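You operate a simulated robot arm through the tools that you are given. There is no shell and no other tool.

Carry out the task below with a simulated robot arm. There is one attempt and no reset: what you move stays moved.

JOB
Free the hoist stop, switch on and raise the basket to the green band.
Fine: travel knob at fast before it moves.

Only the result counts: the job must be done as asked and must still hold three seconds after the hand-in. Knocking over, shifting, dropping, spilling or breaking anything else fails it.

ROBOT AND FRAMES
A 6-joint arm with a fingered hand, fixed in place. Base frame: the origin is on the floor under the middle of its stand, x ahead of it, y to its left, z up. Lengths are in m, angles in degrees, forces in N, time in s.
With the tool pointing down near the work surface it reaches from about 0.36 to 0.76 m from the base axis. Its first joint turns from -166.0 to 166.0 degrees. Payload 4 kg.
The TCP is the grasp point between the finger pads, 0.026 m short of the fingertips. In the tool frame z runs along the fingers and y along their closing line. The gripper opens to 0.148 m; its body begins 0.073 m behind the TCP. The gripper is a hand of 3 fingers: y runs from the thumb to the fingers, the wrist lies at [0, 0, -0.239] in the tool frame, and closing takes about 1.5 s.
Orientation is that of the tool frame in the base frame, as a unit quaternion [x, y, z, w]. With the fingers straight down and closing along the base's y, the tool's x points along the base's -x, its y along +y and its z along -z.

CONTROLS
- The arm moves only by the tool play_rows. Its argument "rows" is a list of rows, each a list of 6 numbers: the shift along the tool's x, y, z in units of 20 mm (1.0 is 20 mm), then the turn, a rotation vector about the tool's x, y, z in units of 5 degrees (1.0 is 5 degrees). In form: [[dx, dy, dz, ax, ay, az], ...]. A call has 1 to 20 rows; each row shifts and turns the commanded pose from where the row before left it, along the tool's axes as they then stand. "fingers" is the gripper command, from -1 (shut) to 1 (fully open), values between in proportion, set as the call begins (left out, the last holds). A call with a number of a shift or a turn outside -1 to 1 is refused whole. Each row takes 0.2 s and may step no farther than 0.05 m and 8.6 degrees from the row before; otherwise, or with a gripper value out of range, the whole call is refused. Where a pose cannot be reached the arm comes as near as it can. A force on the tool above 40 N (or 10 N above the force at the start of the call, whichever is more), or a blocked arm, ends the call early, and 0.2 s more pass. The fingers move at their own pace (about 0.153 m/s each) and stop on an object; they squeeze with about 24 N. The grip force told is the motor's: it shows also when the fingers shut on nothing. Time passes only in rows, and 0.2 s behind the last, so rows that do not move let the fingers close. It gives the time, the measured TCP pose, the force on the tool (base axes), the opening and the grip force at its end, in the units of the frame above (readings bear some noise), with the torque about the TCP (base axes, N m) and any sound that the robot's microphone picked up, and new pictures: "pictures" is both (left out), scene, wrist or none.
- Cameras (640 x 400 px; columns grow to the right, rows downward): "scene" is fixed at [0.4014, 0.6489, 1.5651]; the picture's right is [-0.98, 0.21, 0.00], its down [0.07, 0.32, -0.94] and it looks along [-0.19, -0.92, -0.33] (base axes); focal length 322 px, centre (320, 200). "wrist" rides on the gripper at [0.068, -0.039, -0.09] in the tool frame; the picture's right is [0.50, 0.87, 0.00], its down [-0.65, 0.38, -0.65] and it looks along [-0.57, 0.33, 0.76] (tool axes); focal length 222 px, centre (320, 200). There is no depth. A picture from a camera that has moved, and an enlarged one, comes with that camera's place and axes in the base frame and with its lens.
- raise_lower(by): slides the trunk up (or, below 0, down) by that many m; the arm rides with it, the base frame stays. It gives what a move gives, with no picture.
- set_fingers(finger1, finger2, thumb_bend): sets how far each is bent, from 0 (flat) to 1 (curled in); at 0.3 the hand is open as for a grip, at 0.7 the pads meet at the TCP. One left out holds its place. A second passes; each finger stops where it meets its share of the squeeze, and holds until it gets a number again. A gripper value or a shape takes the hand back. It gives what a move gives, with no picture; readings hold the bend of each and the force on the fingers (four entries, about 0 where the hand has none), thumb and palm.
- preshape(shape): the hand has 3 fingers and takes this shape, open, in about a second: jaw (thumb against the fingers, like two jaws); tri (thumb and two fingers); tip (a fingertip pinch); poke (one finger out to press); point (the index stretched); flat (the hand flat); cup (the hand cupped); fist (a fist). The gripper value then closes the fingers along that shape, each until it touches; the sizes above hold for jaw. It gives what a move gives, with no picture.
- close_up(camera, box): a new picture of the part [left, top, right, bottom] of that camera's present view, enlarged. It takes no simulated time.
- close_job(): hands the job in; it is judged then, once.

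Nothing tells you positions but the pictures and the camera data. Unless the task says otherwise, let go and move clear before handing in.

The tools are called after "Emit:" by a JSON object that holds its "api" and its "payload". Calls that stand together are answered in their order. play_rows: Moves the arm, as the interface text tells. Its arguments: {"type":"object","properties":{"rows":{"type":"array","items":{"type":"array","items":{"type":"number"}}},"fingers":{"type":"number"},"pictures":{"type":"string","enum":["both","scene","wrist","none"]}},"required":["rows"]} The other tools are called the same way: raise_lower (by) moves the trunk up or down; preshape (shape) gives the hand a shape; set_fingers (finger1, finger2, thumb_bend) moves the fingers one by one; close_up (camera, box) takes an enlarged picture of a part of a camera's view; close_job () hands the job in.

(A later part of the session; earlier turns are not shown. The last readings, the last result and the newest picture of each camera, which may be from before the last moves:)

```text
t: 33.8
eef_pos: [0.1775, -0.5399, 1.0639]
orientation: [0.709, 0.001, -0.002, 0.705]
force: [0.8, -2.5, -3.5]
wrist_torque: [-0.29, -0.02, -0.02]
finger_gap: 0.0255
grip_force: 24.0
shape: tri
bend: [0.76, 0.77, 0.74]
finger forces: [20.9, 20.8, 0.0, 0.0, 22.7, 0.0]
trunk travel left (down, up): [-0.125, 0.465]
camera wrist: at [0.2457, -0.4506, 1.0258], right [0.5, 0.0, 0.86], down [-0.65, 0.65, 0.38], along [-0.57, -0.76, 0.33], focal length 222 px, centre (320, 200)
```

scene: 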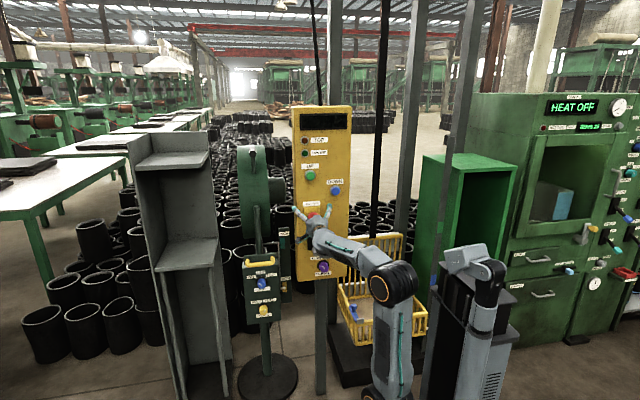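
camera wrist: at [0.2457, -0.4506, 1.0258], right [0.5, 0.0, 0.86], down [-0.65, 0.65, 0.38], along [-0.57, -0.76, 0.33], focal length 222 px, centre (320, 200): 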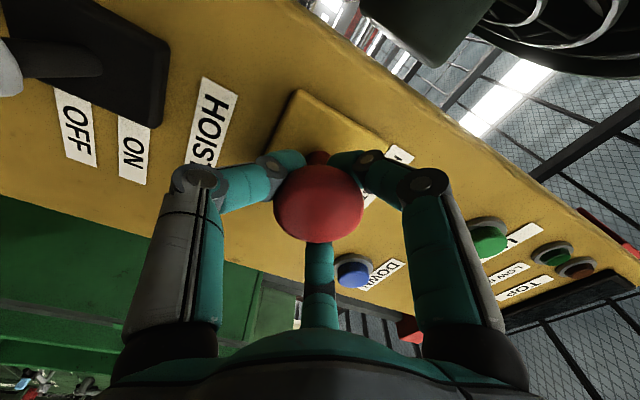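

The head followed the hand outward with little force. I'll open the fingers and see whether it stays out.

Emit:
{"api": "play_rows", "payload": {"rows": [[0, 0, 0, 0, 0, 0], [0, 0, 0, 0, 0, 0], [0, 0, 0, 0, 0, 0], [0, 0, 0, 0, 0, 0], [0, 0, 0, 0, 0, 0], [0, 0, 0, 0, 0, 0]], "fingers": 1}}

Emit:
{"api": "close_up", "payload": {"camera": "wrist", "box": [230, 60, 430, 260]}}

Emit:
{"api": "close_up", "payload": {"camera": "scene", "box": [280, 100, 380, 280]}}

```text
t: 35.2
eef_pos: [0.1769, -0.5404, 1.0653]
orientation: [0.708, 0.001, -0.001, 0.706]
force: [0.7, -0.4, -1.0]
wrist_torque: [0.0, 0.0, 0.01]
finger_gap: 0.148
grip_force: 0.0
shape: tri
bend: [0.3, 0.3, 0.3]
finger forces: [0.1, 0.1, 0.0, 0.1, 0.1, 0.0]
trunk travel left (down, up): [-0.125, 0.465]
camera wrist: at [0.2454, -0.4503, 1.026], right [0.5, 0.0, 0.86], down [-0.65, 0.65, 0.38], along [-0.57, -0.76, 0.33], focal length 222 px, centre (320, 200)
```

scene: 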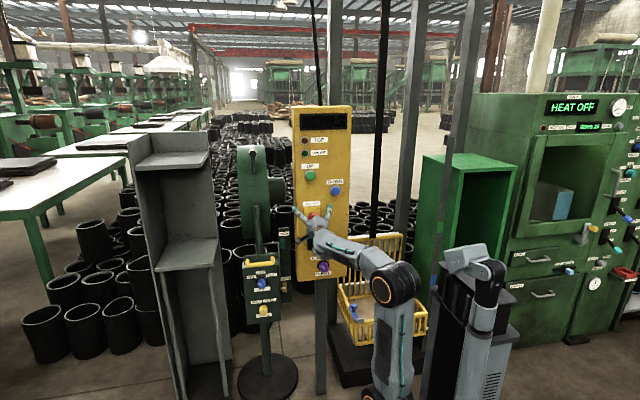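
wrist: 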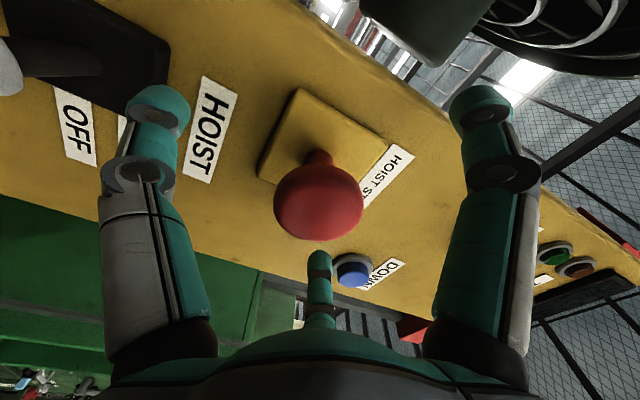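

```text
2.00 times, centred on (330, 160) of wrist
camera zoom: at [0.2454, -0.4503, 1.026], right [0.5, 0.0, 0.86], down [-0.65, 0.65, 0.38], along [-0.57, -0.76, 0.33], focal length 444 px, centre (300, 280)
```

zoom: 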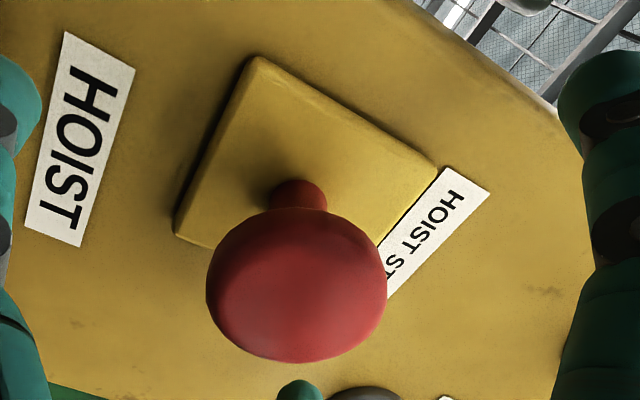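

```text
2.22 times, centred on (330, 190) of scene
camera zoom: at [0.4014, 0.6489, 1.5651], right [-0.98, 0.21, 0.0], down [0.07, 0.32, -0.94], along [-0.19, -0.92, -0.33], focal length 715 px, centre (298, 222)
```

zoom: 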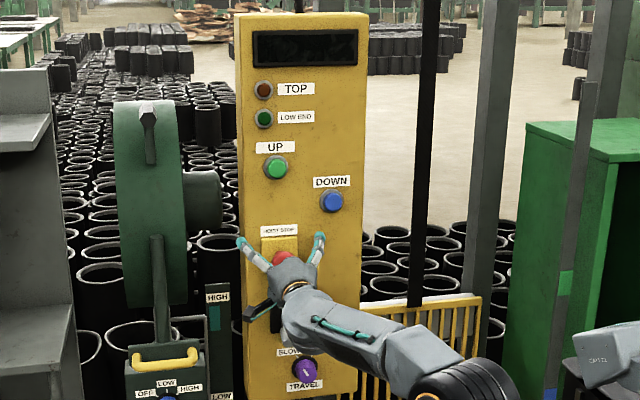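

The stop has popped out and stays out, with its stalk showing. I'll back straight off, then lower the trunk to work on the TRAVEL knob.

Emit:
{"api": "play_rows", "payload": {"rows": [[0, 0, -0.8, 0, 0, 0], [0, 0, -0.8, 0, 0, 0], [0, 0, -0.8, 0, 0, 0], [0, 0, -0.8, 0, 0, 0], [0, 0, -0.8, 0, 0, 0]], "pictures": "none"}}

Emit:
{"api": "raise_lower", "payload": {"by": -0.12}}

Emit:
{"api": "play_rows", "payload": {"rows": [[-0.4, -0.6, 0, 0, 0, 0], [-0.4, -0.6, 0, 0, 0, 0], [-0.4, -0.6, 0, 0, 0, 0], [-0.4, -0.6, 0, 0, 0, 0], [-0.4, -0.6, 0, 0, 0, 0], [-0.4, -0.6, 0, 0, 0, 0]]}}

```text
t: 36.4
eef_pos: [0.1777, -0.4606, 1.0642]
orientation: [0.709, 0.001, -0.002, 0.706]
force: [0.2, -0.4, 0.3]
wrist_torque: [0.0, -0.04, -0.02]
finger_gap: 0.148
grip_force: 0.1
shape: tri
bend: [0.3, 0.3, 0.3]
finger forces: [0.0, 0.1, 0.0, 0.0, 0.1, 0.1]
trunk travel left (down, up): [-0.125, 0.465]
```

```text
t: 37.9
eef_pos: [0.1778, -0.4592, 0.9444]
orientation: [0.709, 0.001, -0.001, 0.706]
force: [-0.1, -1.0, 0.5]
wrist_torque: [0.01, -0.03, 0.01]
finger_gap: 0.1477
grip_force: 0.0
shape: tri
bend: [0.3, 0.3, 0.3]
finger forces: [0.0, 0.0, 0.0, 0.0, 0.0, 0.0]
trunk travel left (down, up): [-0.005, 0.585]
```

```text
t: 39.3
eef_pos: [0.1301, -0.4572, 0.8734]
orientation: [0.708, 0.002, -0.001, 0.706]
force: [0.8, -0.3, -0.2]
wrist_torque: [0.02, 0.01, -0.02]
finger_gap: 0.1477
grip_force: 0.0
shape: tri
bend: [0.3, 0.3, 0.3]
finger forces: [0.0, 0.0, 0.0, 0.0, 0.0, 0.1]
trunk travel left (down, up): [-0.005, 0.585]
camera wrist: at [0.1973, -0.3673, 0.8344], right [0.5, 0.0, 0.86], down [-0.65, 0.65, 0.38], along [-0.57, -0.76, 0.33], focal length 222 px, centre (320, 200)
```

scene: 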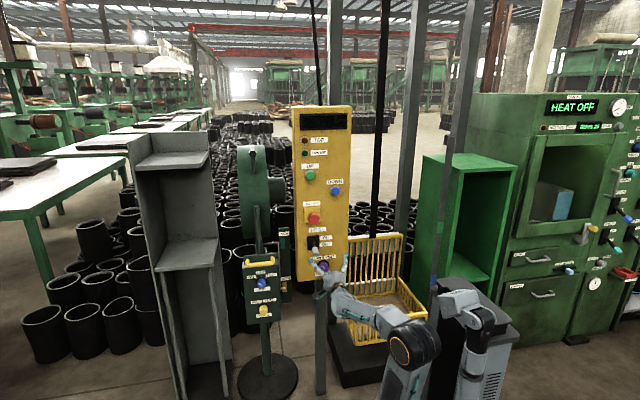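
wrist: 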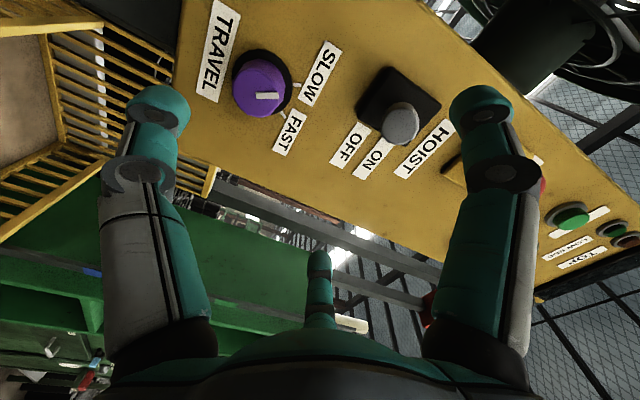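

The arm reaches here without complaint, and the knob, the lever and their labels are clear. I'll zoom in on them to fix the knob's position and pointer.

Emit:
{"api": "close_up", "payload": {"camera": "wrist", "box": [190, 0, 350, 170]}}

Emit:
{"api": "close_up", "payload": {"camera": "wrist", "box": [330, 30, 480, 180]}}

Emit:
{"api": "close_up", "payload": {"camera": "scene", "box": [290, 190, 370, 290]}}

```text
2.35 times, centred on (270, 85) of wrist
camera zoom: at [0.1973, -0.3673, 0.8344], right [0.5, 0.0, 0.86], down [-0.65, 0.65, 0.38], along [-0.57, -0.76, 0.33], focal length 523 px, centre (438, 471)
```

zoom: 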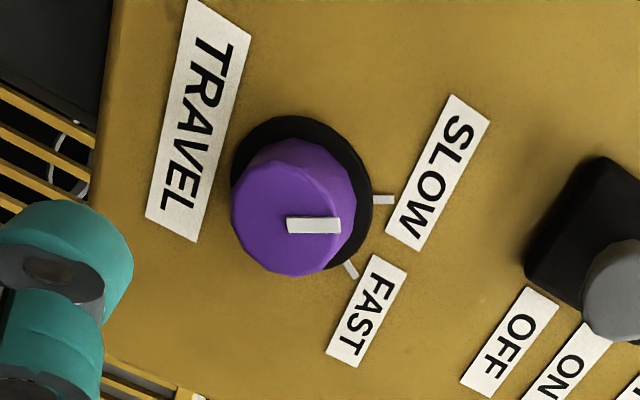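

```text
2.67 times, centred on (405, 105) of wrist
camera zoom: at [0.1973, -0.3673, 0.8344], right [0.5, 0.0, 0.86], down [-0.65, 0.65, 0.38], along [-0.57, -0.76, 0.33], focal length 592 px, centre (93, 453)
```

zoom: 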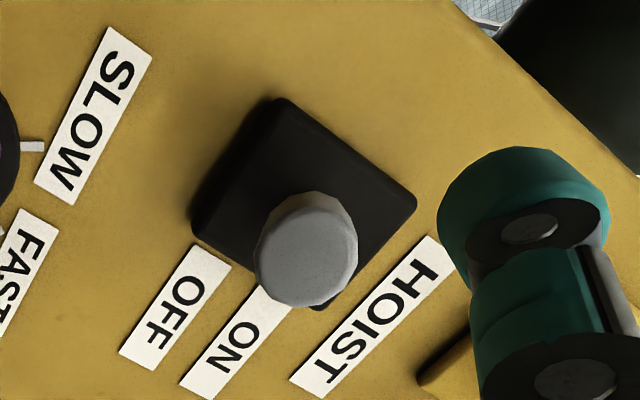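

```text
4.00 times, centred on (330, 240) of scene
camera zoom: at [0.4014, 0.6489, 1.5651], right [-0.98, 0.21, 0.0], down [0.07, 0.32, -0.94], along [-0.19, -0.92, -0.33], focal length 1288 px, centre (280, 40)
```

zoom: 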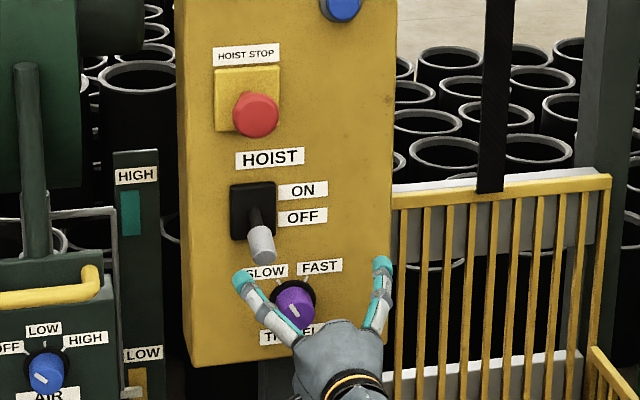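

The knob pointer is at the SLOW tick and FAST lies about 65–70° clockwise. The knob axis is near (0.126, z 0.8145) with its face at y ≈ -0.555. I'll part-close the fingers to stay clear of the lever, pre-roll counter-clockwise, and move in front of the knob.

Emit:
{"api": "play_rows", "payload": {"rows": [[0, 0, 0, 0, 0, -1], [0, 0, 0, 0, 0, -1], [0, 0, 0, 0, 0, -1], [0, 0, 0, 0, 0, -1], [0, 0, 0, 0, 0, -1], [0, 0, 0, 0, 0, -1], [0, 0, 0, 0, 0, -1], [0.383, -0.633, 0.5, 0, 0, 0], [0.383, -0.633, 0.5, 0, 0, 0], [0.383, -0.633, 0.5, 0, 0, 0], [0.383, -0.633, 0.5, 0, 0, 0]], "fingers": 0.2}}

```text
t: 41.7
eef_pos: [0.1327, -0.4962, 0.8182]
orientation: [0.677, 0.212, -0.215, 0.671]
force: [0.8, -0.7, 0.3]
wrist_torque: [0.03, 0.0, 0.02]
finger_gap: 0.0892
grip_force: 0.1
shape: tri
bend: [0.32, 0.32, 0.7]
finger forces: [0.0, 0.0, 0.0, 0.1, 0.1, 0.0]
out of reach, approached as far as the arm can: row 11
trunk travel left (down, up): [-0.005, 0.585]
camera wrist: at [0.166, -0.4067, 0.7489], right [0.91, -0.01, 0.42], down [-0.31, 0.65, 0.69], along [-0.28, -0.76, 0.59], focal length 222 px, centre (320, 200)
```

scene: 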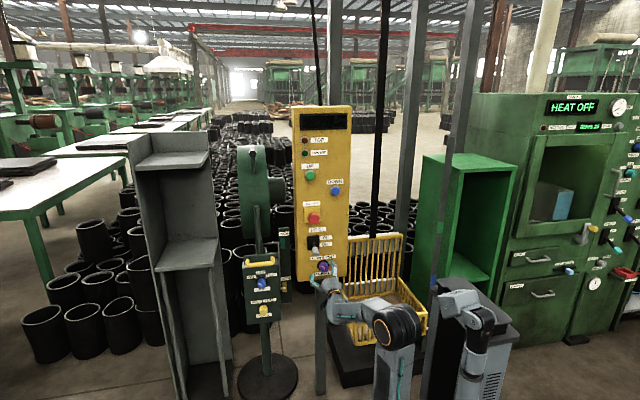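
wrist: 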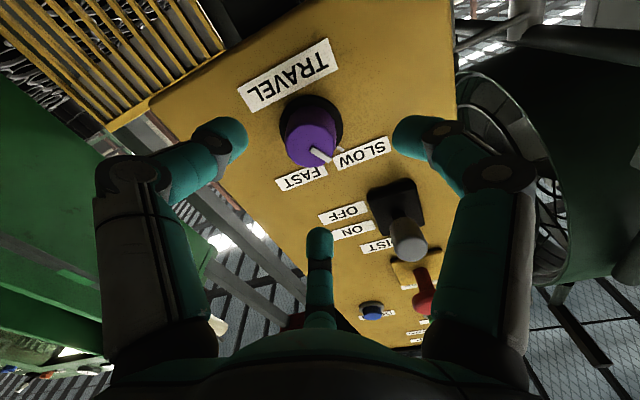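

The knob is ahead, with its axis around (0.127, z 0.8125). Only the last row was flagged, so I'm close to a limit. I'll move forward part of the way and then correct sideways and down, watching the flags.

Emit:
{"api": "play_rows", "payload": {"rows": [[0, 0, 0.5, 0, 0, 0], [0, 0, 0.5, 0, 0, 0], [-0.07, -0.4, 0, 0, 0, 0]], "pictures": "none"}}

```text
t: 42.5
eef_pos: [0.1365, -0.5153, 0.8199]
orientation: [0.678, 0.212, -0.215, 0.67]
force: [-0.2, -0.8, 0.1]
wrist_torque: [0.0, -0.02, -0.02]
finger_gap: 0.0893
grip_force: 0.1
shape: tri
bend: [0.32, 0.32, 0.7]
finger forces: [0.1, 0.0, 0.0, 0.0, 0.1, 0.1]
out of reach, approached as far as the arm can: row 2, 3
trunk travel left (down, up): [-0.005, 0.585]
```

Some limit is pushing the hand toward +x and +z here. I'll test small roll and pitch changes to find which one relieves it.

Emit:
{"api": "play_rows", "payload": {"rows": [[0, 0, 0, 0, 0, 1], [0, 0, 0, 0, 0, 1], [-0.07, -0.3, 0, 0, 0, 0], [-0.07, -0.3, 0, 0, 0, 0]], "pictures": "none"}}

```text
t: 43.5
eef_pos: [0.139, -0.5124, 0.8152]
orientation: [0.693, 0.152, -0.156, 0.687]
force: [-0.5, -0.4, -0.4]
wrist_torque: [0.01, -0.01, -0.02]
finger_gap: 0.0898
grip_force: 0.0
shape: tri
bend: [0.32, 0.32, 0.7]
finger forces: [0.0, 0.1, 0.0, 0.0, 0.0, 0.1]
out of reach, approached as far as the arm can: row 3, 4
trunk travel left (down, up): [-0.005, 0.585]
```

This looks like a forearm-roll limit near this low pose. Tilting the hand slightly down and toward -x should relieve it, so I'll add about 10° pitch and 5° yaw and then realign with the knob.

Emit:
{"api": "play_rows", "payload": {"rows": [[0, 0, 0, 0.906, 0.42, 0], [0, 0, 0, 0.906, 0.42, 0], [0, 0, 0, 0.414, -0.892, 0.174], [-0.24, -0.19, 0.04, 0, 0, 0], [-0.24, -0.19, 0.04, 0, 0, 0]]}}

```text
t: 44.7
eef_pos: [0.1252, -0.5114, 0.8117]
orientation: [0.756, 0.134, -0.168, 0.618]
force: [0.4, 0.2, -0.3]
wrist_torque: [0.03, -0.02, 0.0]
finger_gap: 0.0893
grip_force: 0.0
shape: tri
bend: [0.32, 0.32, 0.7]
finger forces: [0.1, 0.0, 0.1, 0.0, 0.0, 0.1]
trunk travel left (down, up): [-0.005, 0.585]
camera wrist: at [0.1795, -0.4158, 0.7654], right [0.81, -0.17, 0.56], down [-0.38, 0.57, 0.73], along [-0.45, -0.8, 0.39], focal length 222 px, centre (320, 200)
```

scene: 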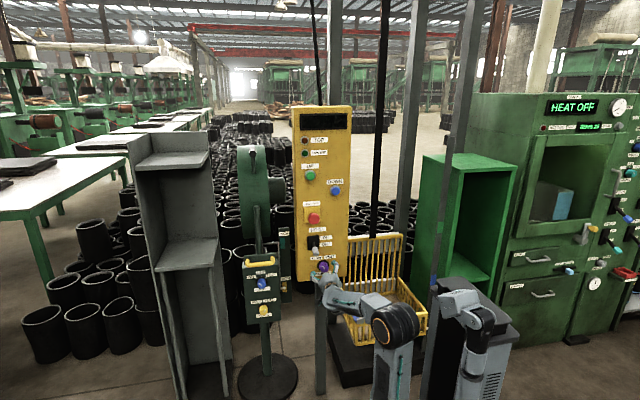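
wrist: 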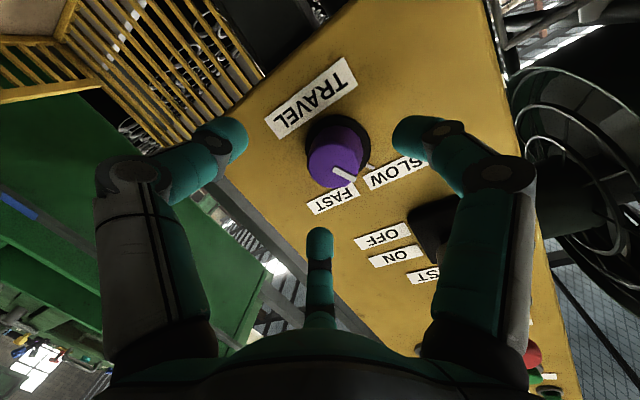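

No flags this time, and the knob is well centred, with its axis near (0.1275, z 0.8125). I'll advance to y ≈ -0.548 so the fingers surround the knob without touching the panel.

Emit:
{"api": "play_rows", "payload": {"rows": [[0.025, 0.11, 0.45, 0, 0, 0], [0.025, 0.11, 0.45, 0, 0, 0], [0.025, 0.11, 0.45, 0, 0, 0], [0.025, 0.11, 0.45, 0, 0, 0]]}}

Emit:
{"api": "close_up", "payload": {"camera": "wrist", "box": [200, 80, 440, 260]}}

Emit:
{"api": "close_up", "payload": {"camera": "scene", "box": [290, 220, 370, 320]}}

```text
t: 45.7
eef_pos: [0.1276, -0.5497, 0.8144]
orientation: [0.756, 0.134, -0.167, 0.619]
force: [-0.4, 0.6, -0.4]
wrist_torque: [0.03, 0.01, -0.02]
finger_gap: 0.0893
grip_force: 0.0
shape: tri
bend: [0.32, 0.32, 0.7]
finger forces: [0.1, 0.1, 0.0, 0.1, 0.0, 0.0]
trunk travel left (down, up): [-0.005, 0.585]
camera wrist: at [0.1815, -0.4533, 0.7671], right [0.81, -0.17, 0.56], down [-0.38, 0.57, 0.73], along [-0.45, -0.8, 0.39], focal length 222 px, centre (320, 200)
```

scene: 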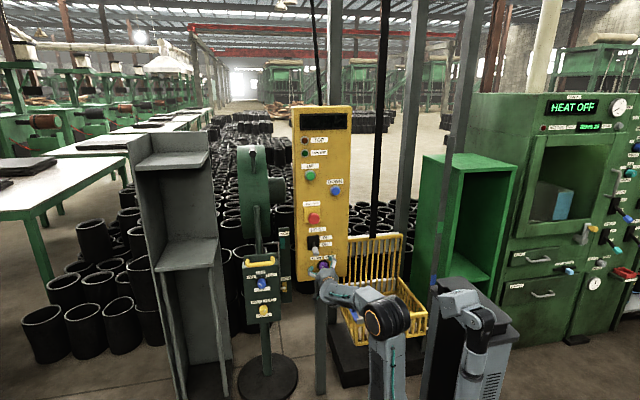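
wrist: 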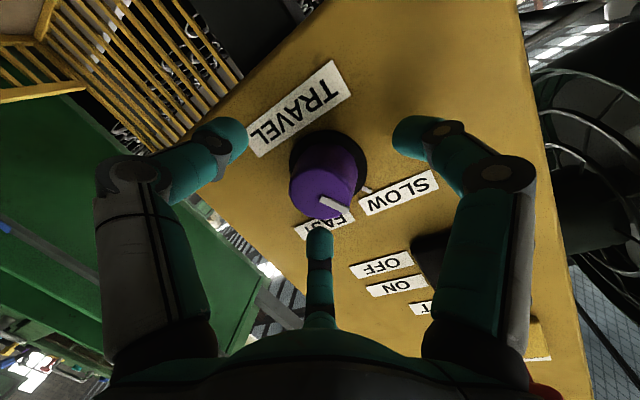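

```text
2.22 times, centred on (320, 170) of wrist
camera zoom: at [0.1815, -0.4533, 0.7671], right [0.81, -0.17, 0.56], down [-0.38, 0.57, 0.73], along [-0.45, -0.8, 0.39], focal length 494 px, centre (320, 267)
```

zoom: 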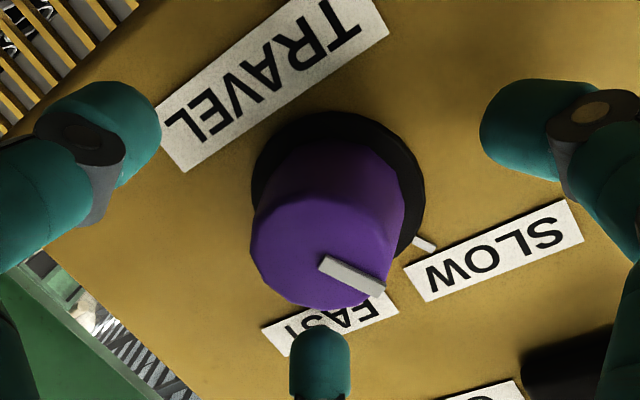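

```text
4.00 times, centred on (330, 270) of scene
camera zoom: at [0.4014, 0.6489, 1.5651], right [-0.98, 0.21, 0.0], down [0.07, 0.32, -0.94], along [-0.19, -0.92, -0.33], focal length 1288 px, centre (280, -80)
```

zoom: 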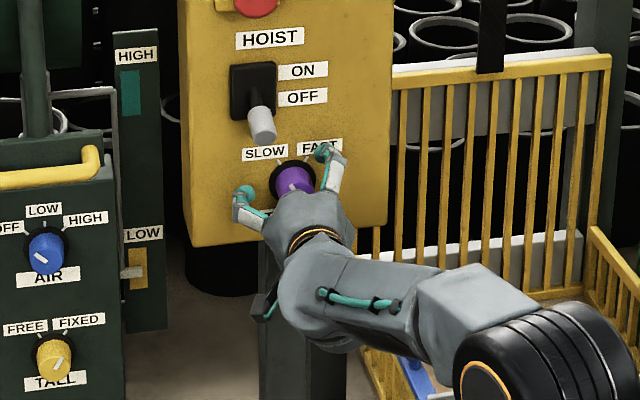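

The knob sits centred between the three fingers. I'll close on it.

Emit:
{"api": "play_rows", "payload": {"rows": [[0, 0, 0, 0, 0, 0], [0, 0, 0, 0, 0, 0], [0, 0, 0, 0, 0, 0], [0, 0, 0, 0, 0, 0], [0, 0, 0, 0, 0, 0]], "fingers": -1, "pictures": "wrist"}}

```text
t: 46.9
eef_pos: [0.1284, -0.549, 0.8133]
orientation: [0.756, 0.134, -0.167, 0.619]
force: [-0.6, -3.1, -0.1]
wrist_torque: [-0.1, 0.03, 0.03]
finger_gap: 0.0315
grip_force: 24.0
shape: tri
bend: [0.76, 0.76, 0.7]
finger forces: [20.7, 21.5, 0.1, 0.1, 20.9, 0.0]
trunk travel left (down, up): [-0.005, 0.585]
camera wrist: at [0.1816, -0.4534, 0.767], right [0.81, -0.17, 0.56], down [-0.38, 0.57, 0.73], along [-0.45, -0.8, 0.39], focal length 222 px, centre (320, 200)
```

wrist: 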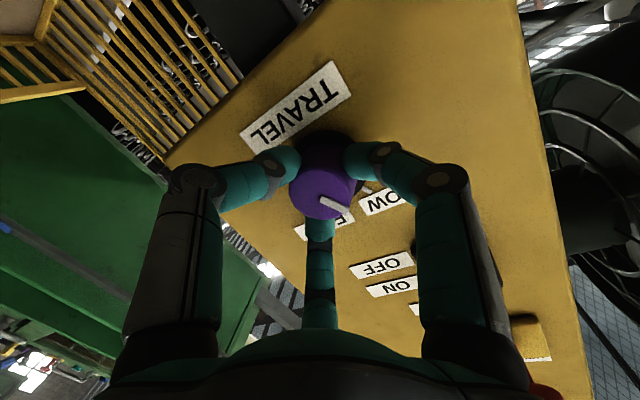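

The grip on the knob is firm at about 24 N. I'll twist clockwise about the tool axis in steps and watch the pointer.

Emit:
{"api": "play_rows", "payload": {"rows": [[0, 0, 0, 0, 0, 0.8], [0, 0, 0, 0, 0, 0.8], [0, 0, 0, 0, 0, 0.8], [0, 0, 0, 0, 0, 0.8], [0, 0, 0, 0, 0, 0.8], [0, 0, 0, 0, 0, 0.8]]}}

Emit:
{"api": "close_up", "payload": {"camera": "wrist", "box": [220, 80, 420, 260]}}

```text
t: 48.3
eef_pos: [0.1291, -0.55, 0.8135]
orientation: [0.767, -0.025, -0.035, 0.64]
force: [5.1, -3.9, 4.3]
wrist_torque: [-0.13, 0.04, 0.49]
finger_gap: 0.0309
grip_force: 24.1
shape: tri
bend: [0.76, 0.76, 0.7]
finger forces: [28.8, 18.7, 0.0, 0.1, 20.0, 0.1]
trunk travel left (down, up): [-0.005, 0.585]
camera wrist: at [0.2038, -0.4593, 0.7902], right [0.5, -0.2, 0.84], down [-0.59, 0.63, 0.5], along [-0.63, -0.75, 0.2], focal length 222 px, centre (320, 200)
```

scene: 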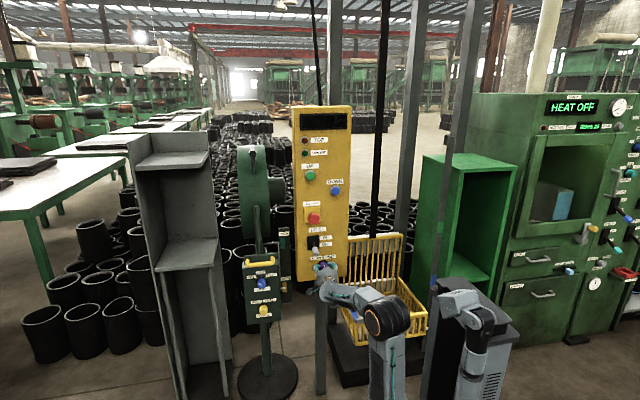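
wrist: 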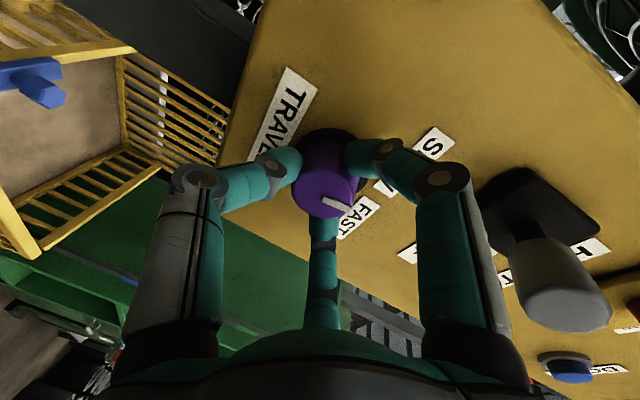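

```text
2.22 times, centred on (320, 170) of wrist
camera zoom: at [0.2038, -0.4593, 0.7902], right [0.5, -0.2, 0.84], down [-0.59, 0.63, 0.5], along [-0.63, -0.75, 0.2], focal length 494 px, centre (320, 267)
```

zoom: 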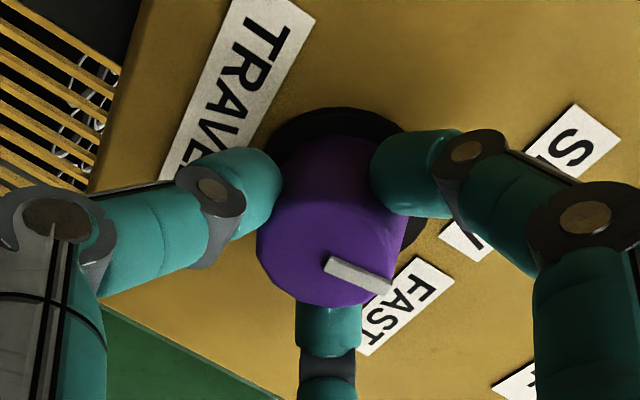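

The knob is turning with the hand, about 24° so far. The lever is near the upper finger but there's still roughly 1.5–2 cm of clearance, so I'll continue carefully.

Emit:
{"api": "play_rows", "payload": {"rows": [[0, 0, 0, 0, 0, 0.8], [0, 0, 0, 0, 0, 0.8], [0, 0, 0, 0, 0, 0.8], [0, 0, 0, 0, 0, 0.8], [0, 0, 0, 0, 0, 0.8]]}}

Emit:
{"api": "close_up", "payload": {"camera": "wrist", "box": [220, 80, 420, 260]}}

```text
t: 49.5
eef_pos: [0.1285, -0.5484, 0.8131]
orientation: [0.75, -0.159, 0.078, 0.637]
force: [8.2, -0.4, 9.7]
wrist_torque: [-0.41, 0.04, 0.73]
finger_gap: 0.0304
grip_force: 24.2
shape: tri
bend: [0.76, 0.76, 0.7]
finger forces: [31.5, 17.9, 0.0, 0.0, 19.6, 0.1]
trunk travel left (down, up): [-0.005, 0.585]
camera wrist: at [0.213, -0.464, 0.8149], right [0.18, -0.19, 0.97], down [-0.69, 0.68, 0.26], along [-0.71, -0.71, -0.01], focal length 222 px, centre (320, 200)
```

scene: 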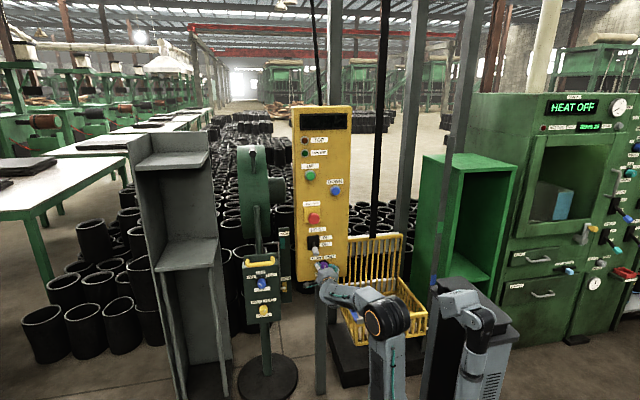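
wrist: 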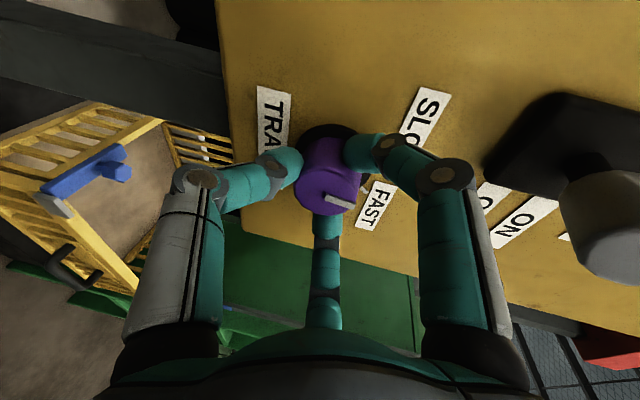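

```text
2.22 times, centred on (320, 170) of wrist
camera zoom: at [0.213, -0.464, 0.8149], right [0.18, -0.19, 0.97], down [-0.69, 0.68, 0.26], along [-0.71, -0.71, -0.01], focal length 494 px, centre (320, 267)
```

zoom: 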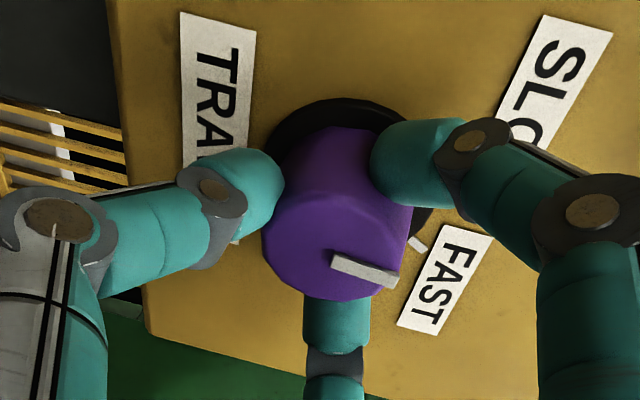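

The pointer is now about straight up, so roughly 37° remain to the FAST tick. I'll continue the clockwise twist.

Emit:
{"api": "play_rows", "payload": {"rows": [[0, 0, 0, 0, 0, 0.8], [0, 0, 0, 0, 0, 0.8], [0, 0, 0, 0, 0, 0.8], [0, 0, 0, 0, 0, 0.8], [0, 0, 0, 0, 0, 0.8]], "pictures": "wrist"}}

Emit:
{"api": "close_up", "payload": {"camera": "wrist", "box": [220, 80, 420, 260]}}

```text
t: 50.7
eef_pos: [0.1287, -0.5481, 0.8141]
orientation: [0.711, -0.287, 0.187, 0.614]
force: [7.1, 7.5, 9.6]
wrist_torque: [-0.6, 0.01, 0.79]
finger_gap: 0.0306
grip_force: 24.2
shape: tri
bend: [0.76, 0.76, 0.7]
finger forces: [33.1, 18.1, 0.0, 0.0, 23.5, 0.0]
trunk travel left (down, up): [-0.005, 0.585]
camera wrist: at [0.2137, -0.4687, 0.8422], right [-0.17, -0.16, 0.97], down [-0.69, 0.73, 0.0], along [-0.71, -0.67, -0.23], focal length 222 px, centre (320, 200)
```

wrist: 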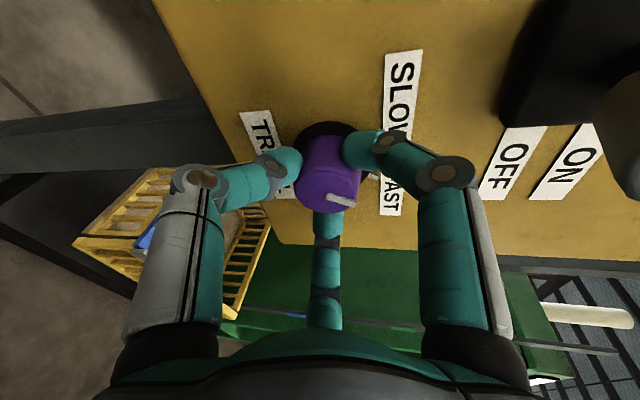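

```text
2.22 times, centred on (320, 170) of wrist
camera zoom: at [0.2137, -0.4687, 0.8422], right [-0.17, -0.16, 0.97], down [-0.69, 0.73, 0.0], along [-0.71, -0.67, -0.23], focal length 494 px, centre (320, 267)
```

zoom: 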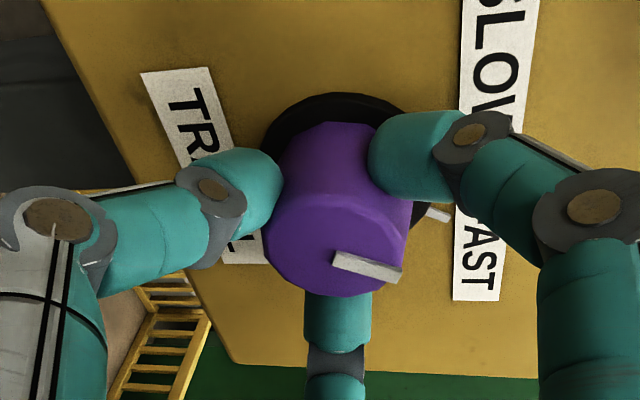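

The pointer is about 19° past vertical toward FAST, so I'll turn another 20° or so.

Emit:
{"api": "play_rows", "payload": {"rows": [[0, 0, 0, 0, 0, 0.8], [0, 0, 0, 0, 0, 0.8], [0, 0, 0, 0, 0, 0.8], [0, 0, 0, 0, 0, 0.8]], "pictures": "wrist"}}

Emit:
{"api": "close_up", "payload": {"camera": "wrist", "box": [220, 80, 420, 260]}}

```text
t: 51.7
eef_pos: [0.1364, -0.5498, 0.8257]
orientation: [0.667, -0.386, 0.265, 0.579]
force: [-7.8, -7.5, -12.2]
wrist_torque: [0.01, 0.0, 0.1]
finger_gap: 0.0284
grip_force: 23.9
shape: tri
bend: [0.77, 0.47, 0.7]
finger forces: [13.2, 27.7, 0.0, 0.1, 15.3, 0.1]
out of reach, approached as far as the arm can: row 3, 4
trunk travel left (down, up): [-0.005, 0.585]
camera wrist: at [0.2148, -0.4736, 0.8749], right [-0.43, -0.13, 0.89], down [-0.62, 0.76, -0.19], along [-0.66, -0.63, -0.41], focal length 222 px, centre (320, 200)
```

wrist: 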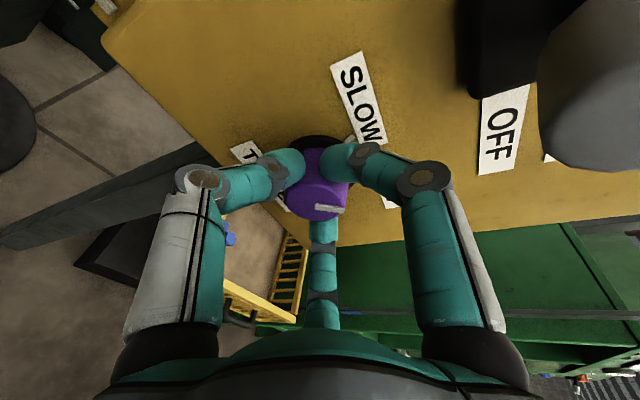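

```text
2.22 times, centred on (320, 170) of wrist
camera zoom: at [0.2148, -0.4736, 0.8749], right [-0.43, -0.13, 0.89], down [-0.62, 0.76, -0.19], along [-0.66, -0.63, -0.41], focal length 494 px, centre (320, 267)
```

zoom: 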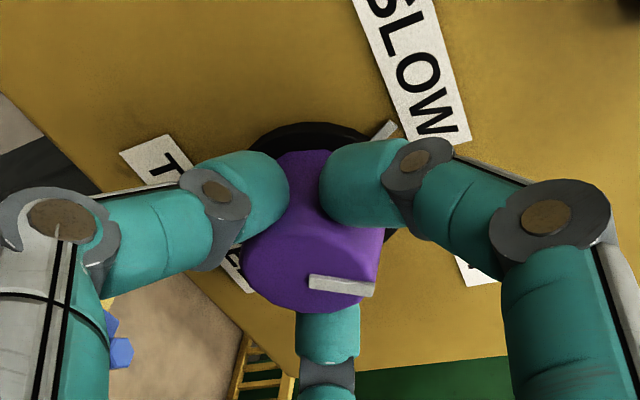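

The wrist-roll limit was reached and the arm strained slightly. The pointer is now about 30° toward FAST. I'll open the fingers, let the knob settle and check.

Emit:
{"api": "play_rows", "payload": {"rows": [[0, 0, 0, 0, 0, 0], [0, 0, 0, 0, 0, 0], [0, 0, 0, 0, 0, 0], [0, 0, 0, 0, 0, 0]], "fingers": 0.2, "pictures": "wrist"}}

Emit:
{"api": "close_up", "payload": {"camera": "wrist", "box": [220, 80, 420, 260]}}

Emit:
{"api": "close_up", "payload": {"camera": "scene", "box": [290, 220, 370, 320]}}

```text
t: 52.7
eef_pos: [0.1376, -0.5471, 0.829]
orientation: [0.666, -0.384, 0.266, 0.581]
force: [-0.4, -0.7, -0.4]
wrist_torque: [0.03, 0.0, -0.04]
finger_gap: 0.0882
grip_force: 0.1
shape: tri
bend: [0.32, 0.32, 0.7]
finger forces: [0.0, 0.1, 0.1, 0.0, 0.0, 0.1]
trunk travel left (down, up): [-0.005, 0.585]
camera wrist: at [0.2165, -0.4715, 0.877], right [-0.43, -0.13, 0.89], down [-0.62, 0.76, -0.19], along [-0.66, -0.64, -0.41], focal length 222 px, centre (320, 200)
```

wrist: 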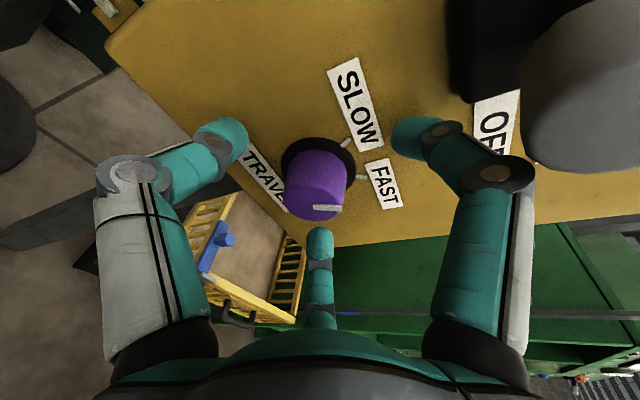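

```text
2.22 times, centred on (320, 170) of wrist
camera zoom: at [0.2165, -0.4715, 0.877], right [-0.43, -0.13, 0.89], down [-0.62, 0.76, -0.19], along [-0.66, -0.64, -0.41], focal length 494 px, centre (320, 267)
```

zoom: 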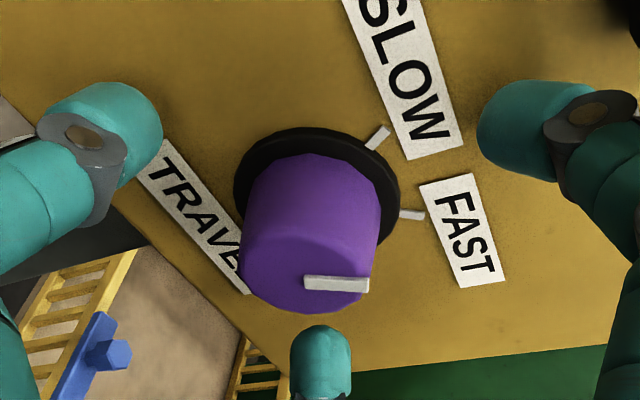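

```text
4.00 times, centred on (330, 270) of scene
camera zoom: at [0.4014, 0.6489, 1.5651], right [-0.98, 0.21, 0.0], down [0.07, 0.32, -0.94], along [-0.19, -0.92, -0.33], focal length 1288 px, centre (280, -80)
```

zoom: 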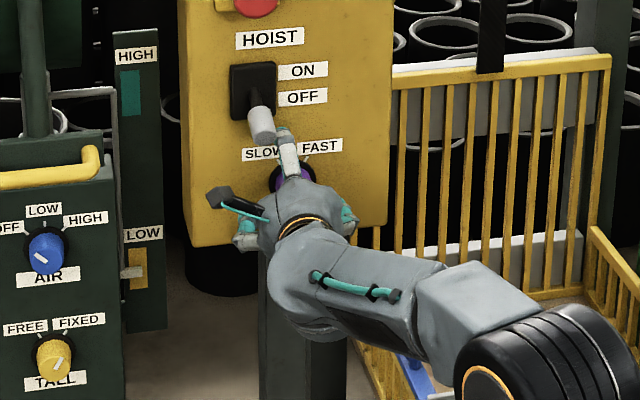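

The knob is at about 20° toward FAST with the tick at about 30°, so it needs roughly 10° more. I'll recentre on the knob, back off along the tool axis, roll back 60°, and regrip for a second twist.

Emit:
{"api": "play_rows", "payload": {"rows": [[0, 0, 0, 0, 0, -1], [-0.5, 0.04, 0, 0, 0, -1], [-0.5, 0.1, 0, 0, 0, -1], [0, 0, -0.5, 0, 0, 0], [0, 0, -0.5, 0, 0, 0], [0, 0, -0.5, 0, 0, 0], [0, 0, -0.5, 0, 0, -1], [0, 0, 0, 0, 0, -1], [0, 0, 0, 0, 0, -1], [0, 0, 0, 0, 0, -1], [0, 0, 0, 0, 0, -1], [0, 0, 0, 0, 0, -1], [0, 0, 0, 0, 0, -1], [0, 0, 0, 0, 0, -1], [0, 0, 0, 0, 0, -1]]}}

Emit:
{"api": "close_up", "payload": {"camera": "wrist", "box": [220, 60, 440, 240]}}

```text
t: 55.9
eef_pos: [0.1256, -0.5036, 0.8222]
orientation: [0.767, 0.003, -0.058, 0.639]
force: [0.4, -1.0, -0.5]
wrist_torque: [0.01, 0.0, -0.02]
finger_gap: 0.0886
grip_force: 0.0
shape: tri
bend: [0.32, 0.32, 0.7]
finger forces: [0.0, 0.0, 0.0, 0.0, 0.1, 0.0]
trunk travel left (down, up): [-0.005, 0.585]
camera wrist: at [0.1977, -0.4139, 0.7934], right [0.56, -0.2, 0.8], down [-0.56, 0.62, 0.55], along [-0.6, -0.76, 0.24], focal length 222 px, centre (320, 200)
```

scene: 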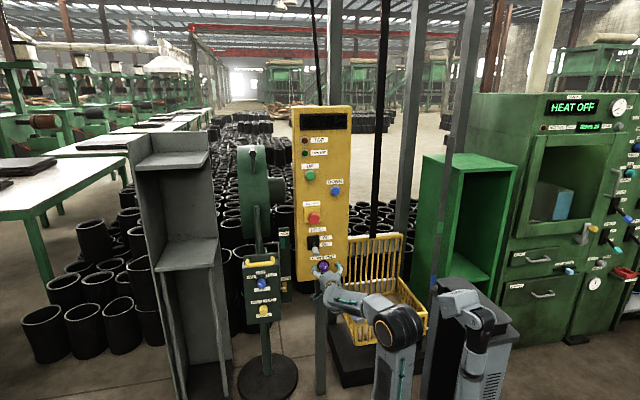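
wrist: 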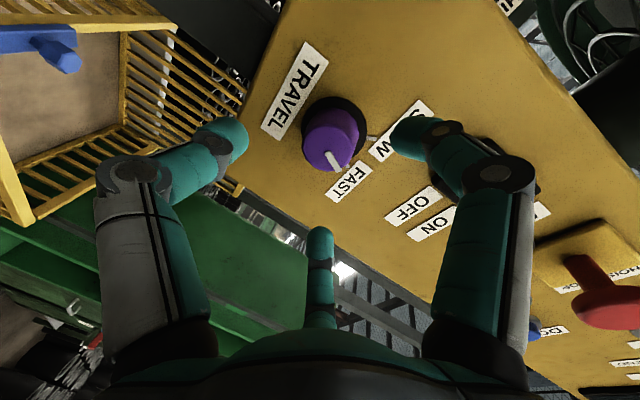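

```text
2.22 times, centred on (330, 150) of wrist
camera zoom: at [0.1977, -0.4139, 0.7934], right [0.56, -0.2, 0.8], down [-0.56, 0.62, 0.55], along [-0.6, -0.76, 0.24], focal length 494 px, centre (298, 311)
```

zoom: 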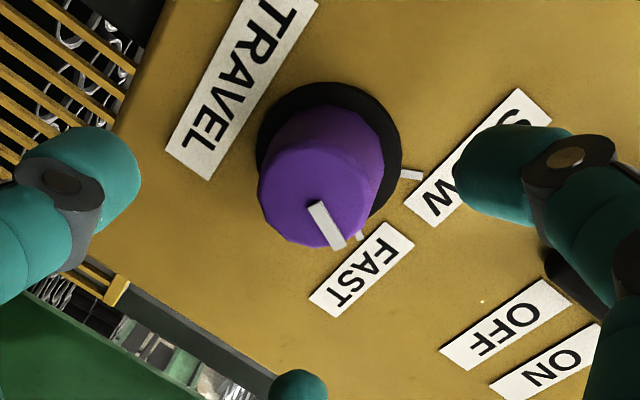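

The pointer reads about 20° and the FAST tick about 30°. The knob axis is near (0.1255, z 0.814). I'll narrow the opening a little to stay clear of the lever, advance, and grip again.

Emit:
{"api": "play_rows", "payload": {"rows": [[0, 0, 0, 0, 0, 0], [0, 0, 0, 0, 0, 0], [0.05, 0, 0.575, 0, 0, 0], [0.05, 0, 0.575, 0, 0, 0], [0.05, 0, 0.575, 0, 0, 0], [0.05, 0, 0.575, 0, 0, 0]], "fingers": -0.05}}

Emit:
{"api": "close_up", "payload": {"camera": "wrist", "box": [220, 80, 440, 260]}}

Emit:
{"api": "close_up", "payload": {"camera": "scene", "box": [290, 220, 370, 320]}}

```text
t: 57.3
eef_pos: [0.1263, -0.5495, 0.8151]
orientation: [0.767, 0.001, -0.056, 0.639]
force: [-0.4, -1.0, -0.4]
wrist_torque: [-0.01, 0.04, 0.03]
finger_gap: 0.0709
grip_force: 0.1
shape: tri
bend: [0.37, 0.37, 0.7]
finger forces: [0.0, 0.0, 0.0, 0.0, 0.1, 0.0]
trunk travel left (down, up): [-0.005, 0.585]
camera wrist: at [0.1984, -0.4589, 0.7866], right [0.56, -0.19, 0.8], down [-0.57, 0.62, 0.55], along [-0.6, -0.76, 0.24], focal length 222 px, centre (320, 200)
```

scene: 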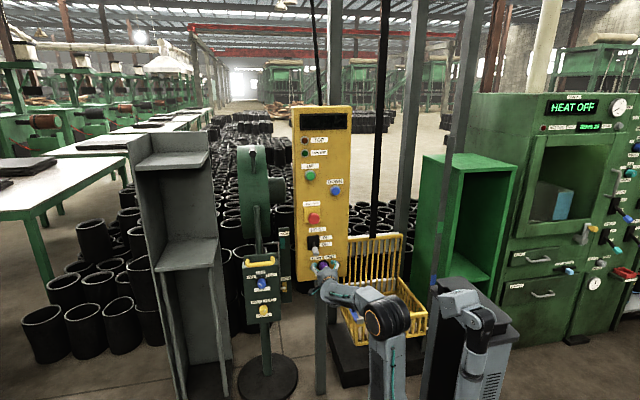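
wrist: 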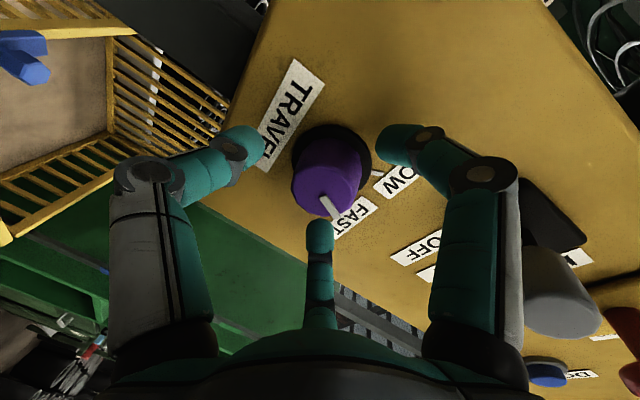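

```text
2.22 times, centred on (330, 170) of wrist
camera zoom: at [0.1984, -0.4589, 0.7866], right [0.56, -0.19, 0.8], down [-0.57, 0.62, 0.55], along [-0.6, -0.76, 0.24], focal length 494 px, centre (298, 267)
```

zoom: 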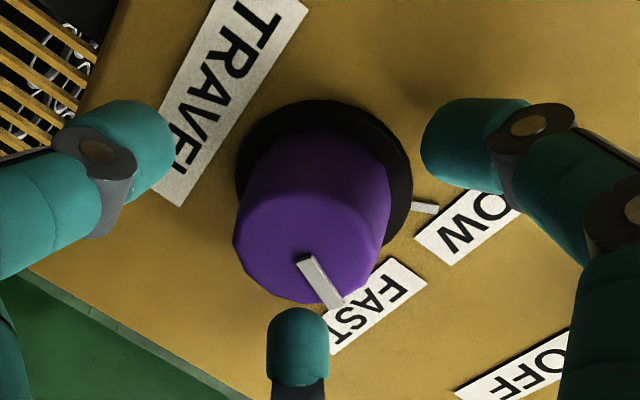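

```text
4.00 times, centred on (330, 270) of scene
camera zoom: at [0.4014, 0.6489, 1.5651], right [-0.98, 0.21, 0.0], down [0.07, 0.32, -0.94], along [-0.19, -0.92, -0.33], focal length 1288 px, centre (280, -80)
```

zoom: 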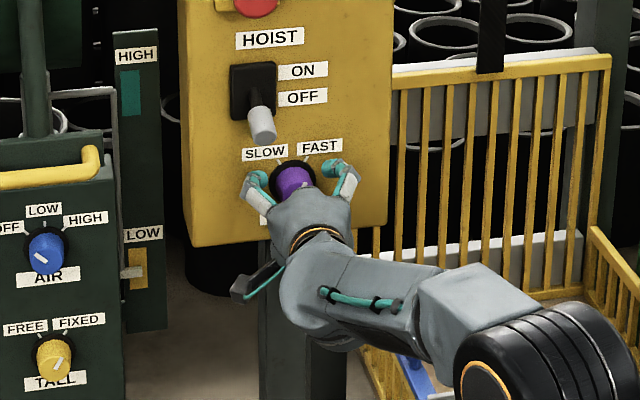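

Everything is clear of the lever and the knob is centred. I'll close on it and twist clockwise about 20°, which allows for some slip.

Emit:
{"api": "play_rows", "payload": {"rows": [[0, 0, 0, 0, 0, 0], [0, 0, 0, 0, 0, 0], [0, 0, 0, 0, 0, 0], [0, 0, 0, 0, 0, 0], [0, 0, 0, 0, 0, 0.8], [0, 0, 0, 0, 0, 0.8], [0, 0, 0, 0, 0, 0.8]], "fingers": -1, "pictures": "wrist"}}

Emit:
{"api": "close_up", "payload": {"camera": "wrist", "box": [220, 80, 440, 260]}}

```text
t: 58.9
eef_pos: [0.1255, -0.5491, 0.8145]
orientation: [0.763, -0.08, 0.01, 0.642]
force: [-1.2, 1.9, -0.1]
wrist_torque: [-0.02, 0.15, 0.19]
finger_gap: 0.0305
grip_force: 24.1
shape: tri
bend: [0.76, 0.76, 0.7]
finger forces: [26.4, 19.7, 0.1, 0.0, 22.9, 0.0]
trunk travel left (down, up): [-0.005, 0.585]
camera wrist: at [0.2059, -0.4625, 0.8001], right [0.38, -0.2, 0.91], down [-0.64, 0.65, 0.41], along [-0.67, -0.73, 0.12], focal length 222 px, centre (320, 200)
```

wrist: 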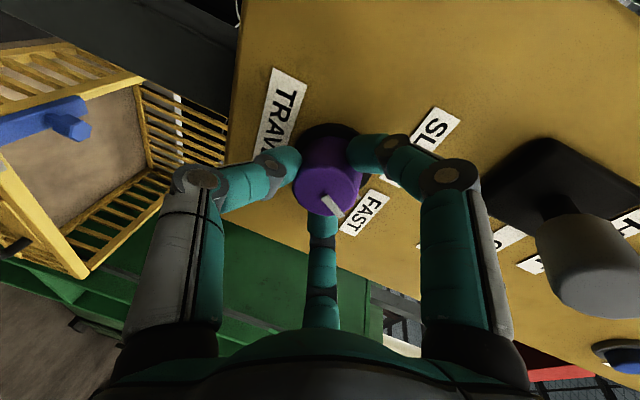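

```text
2.22 times, centred on (330, 170) of wrist
camera zoom: at [0.2059, -0.4625, 0.8001], right [0.38, -0.2, 0.91], down [-0.64, 0.65, 0.41], along [-0.67, -0.73, 0.12], focal length 494 px, centre (298, 267)
```

zoom: 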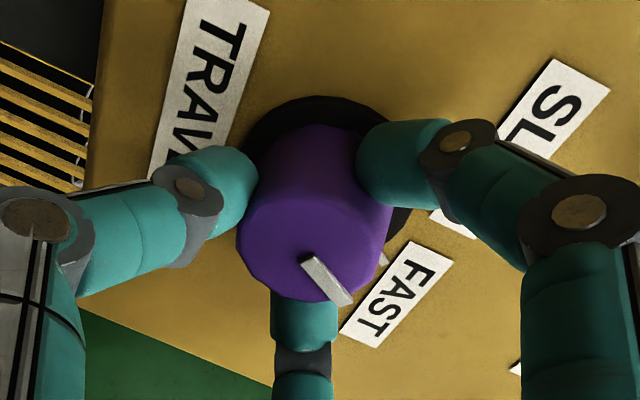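

The pointer is now about 27° toward FAST. I'll add a little more to reach the tick.

Emit:
{"api": "play_rows", "payload": {"rows": [[0, 0, 0, 0, 0, 0.6], [0, 0, 0, 0, 0, 0.6], [0, 0, 0, 0, 0, 0]], "pictures": "wrist"}}

Emit:
{"api": "close_up", "payload": {"camera": "wrist", "box": [220, 80, 440, 260]}}

```text
t: 59.7
eef_pos: [0.1238, -0.5484, 0.813]
orientation: [0.757, -0.12, 0.044, 0.641]
force: [-5.7, -0.5, 0.2]
wrist_torque: [-0.1, 0.24, 0.22]
finger_gap: 0.0301
grip_force: 23.8
shape: tri
bend: [0.76, 0.76, 0.7]
finger forces: [27.4, 19.0, 0.1, 0.1, 23.6, 0.1]
trunk travel left (down, up): [-0.005, 0.585]
camera wrist: at [0.2079, -0.4639, 0.807], right [0.28, -0.19, 0.94], down [-0.67, 0.67, 0.34], along [-0.69, -0.72, 0.06], focal length 222 px, centre (320, 200)
```

wrist: 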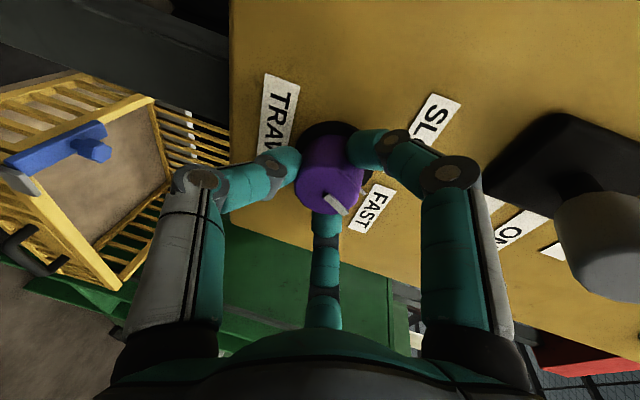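

```text
2.22 times, centred on (330, 170) of wrist
camera zoom: at [0.2079, -0.4639, 0.807], right [0.28, -0.19, 0.94], down [-0.67, 0.67, 0.34], along [-0.69, -0.72, 0.06], focal length 494 px, centre (298, 267)
```

zoom: 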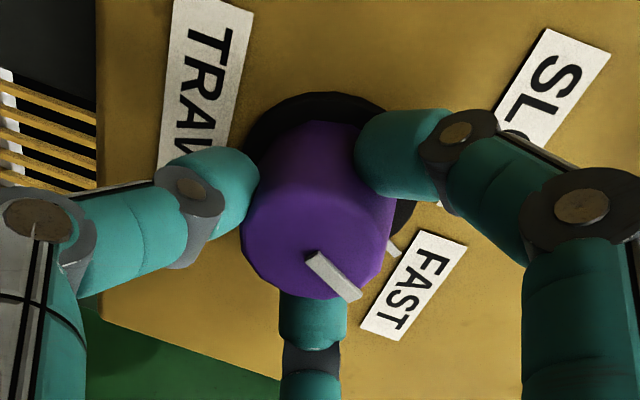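

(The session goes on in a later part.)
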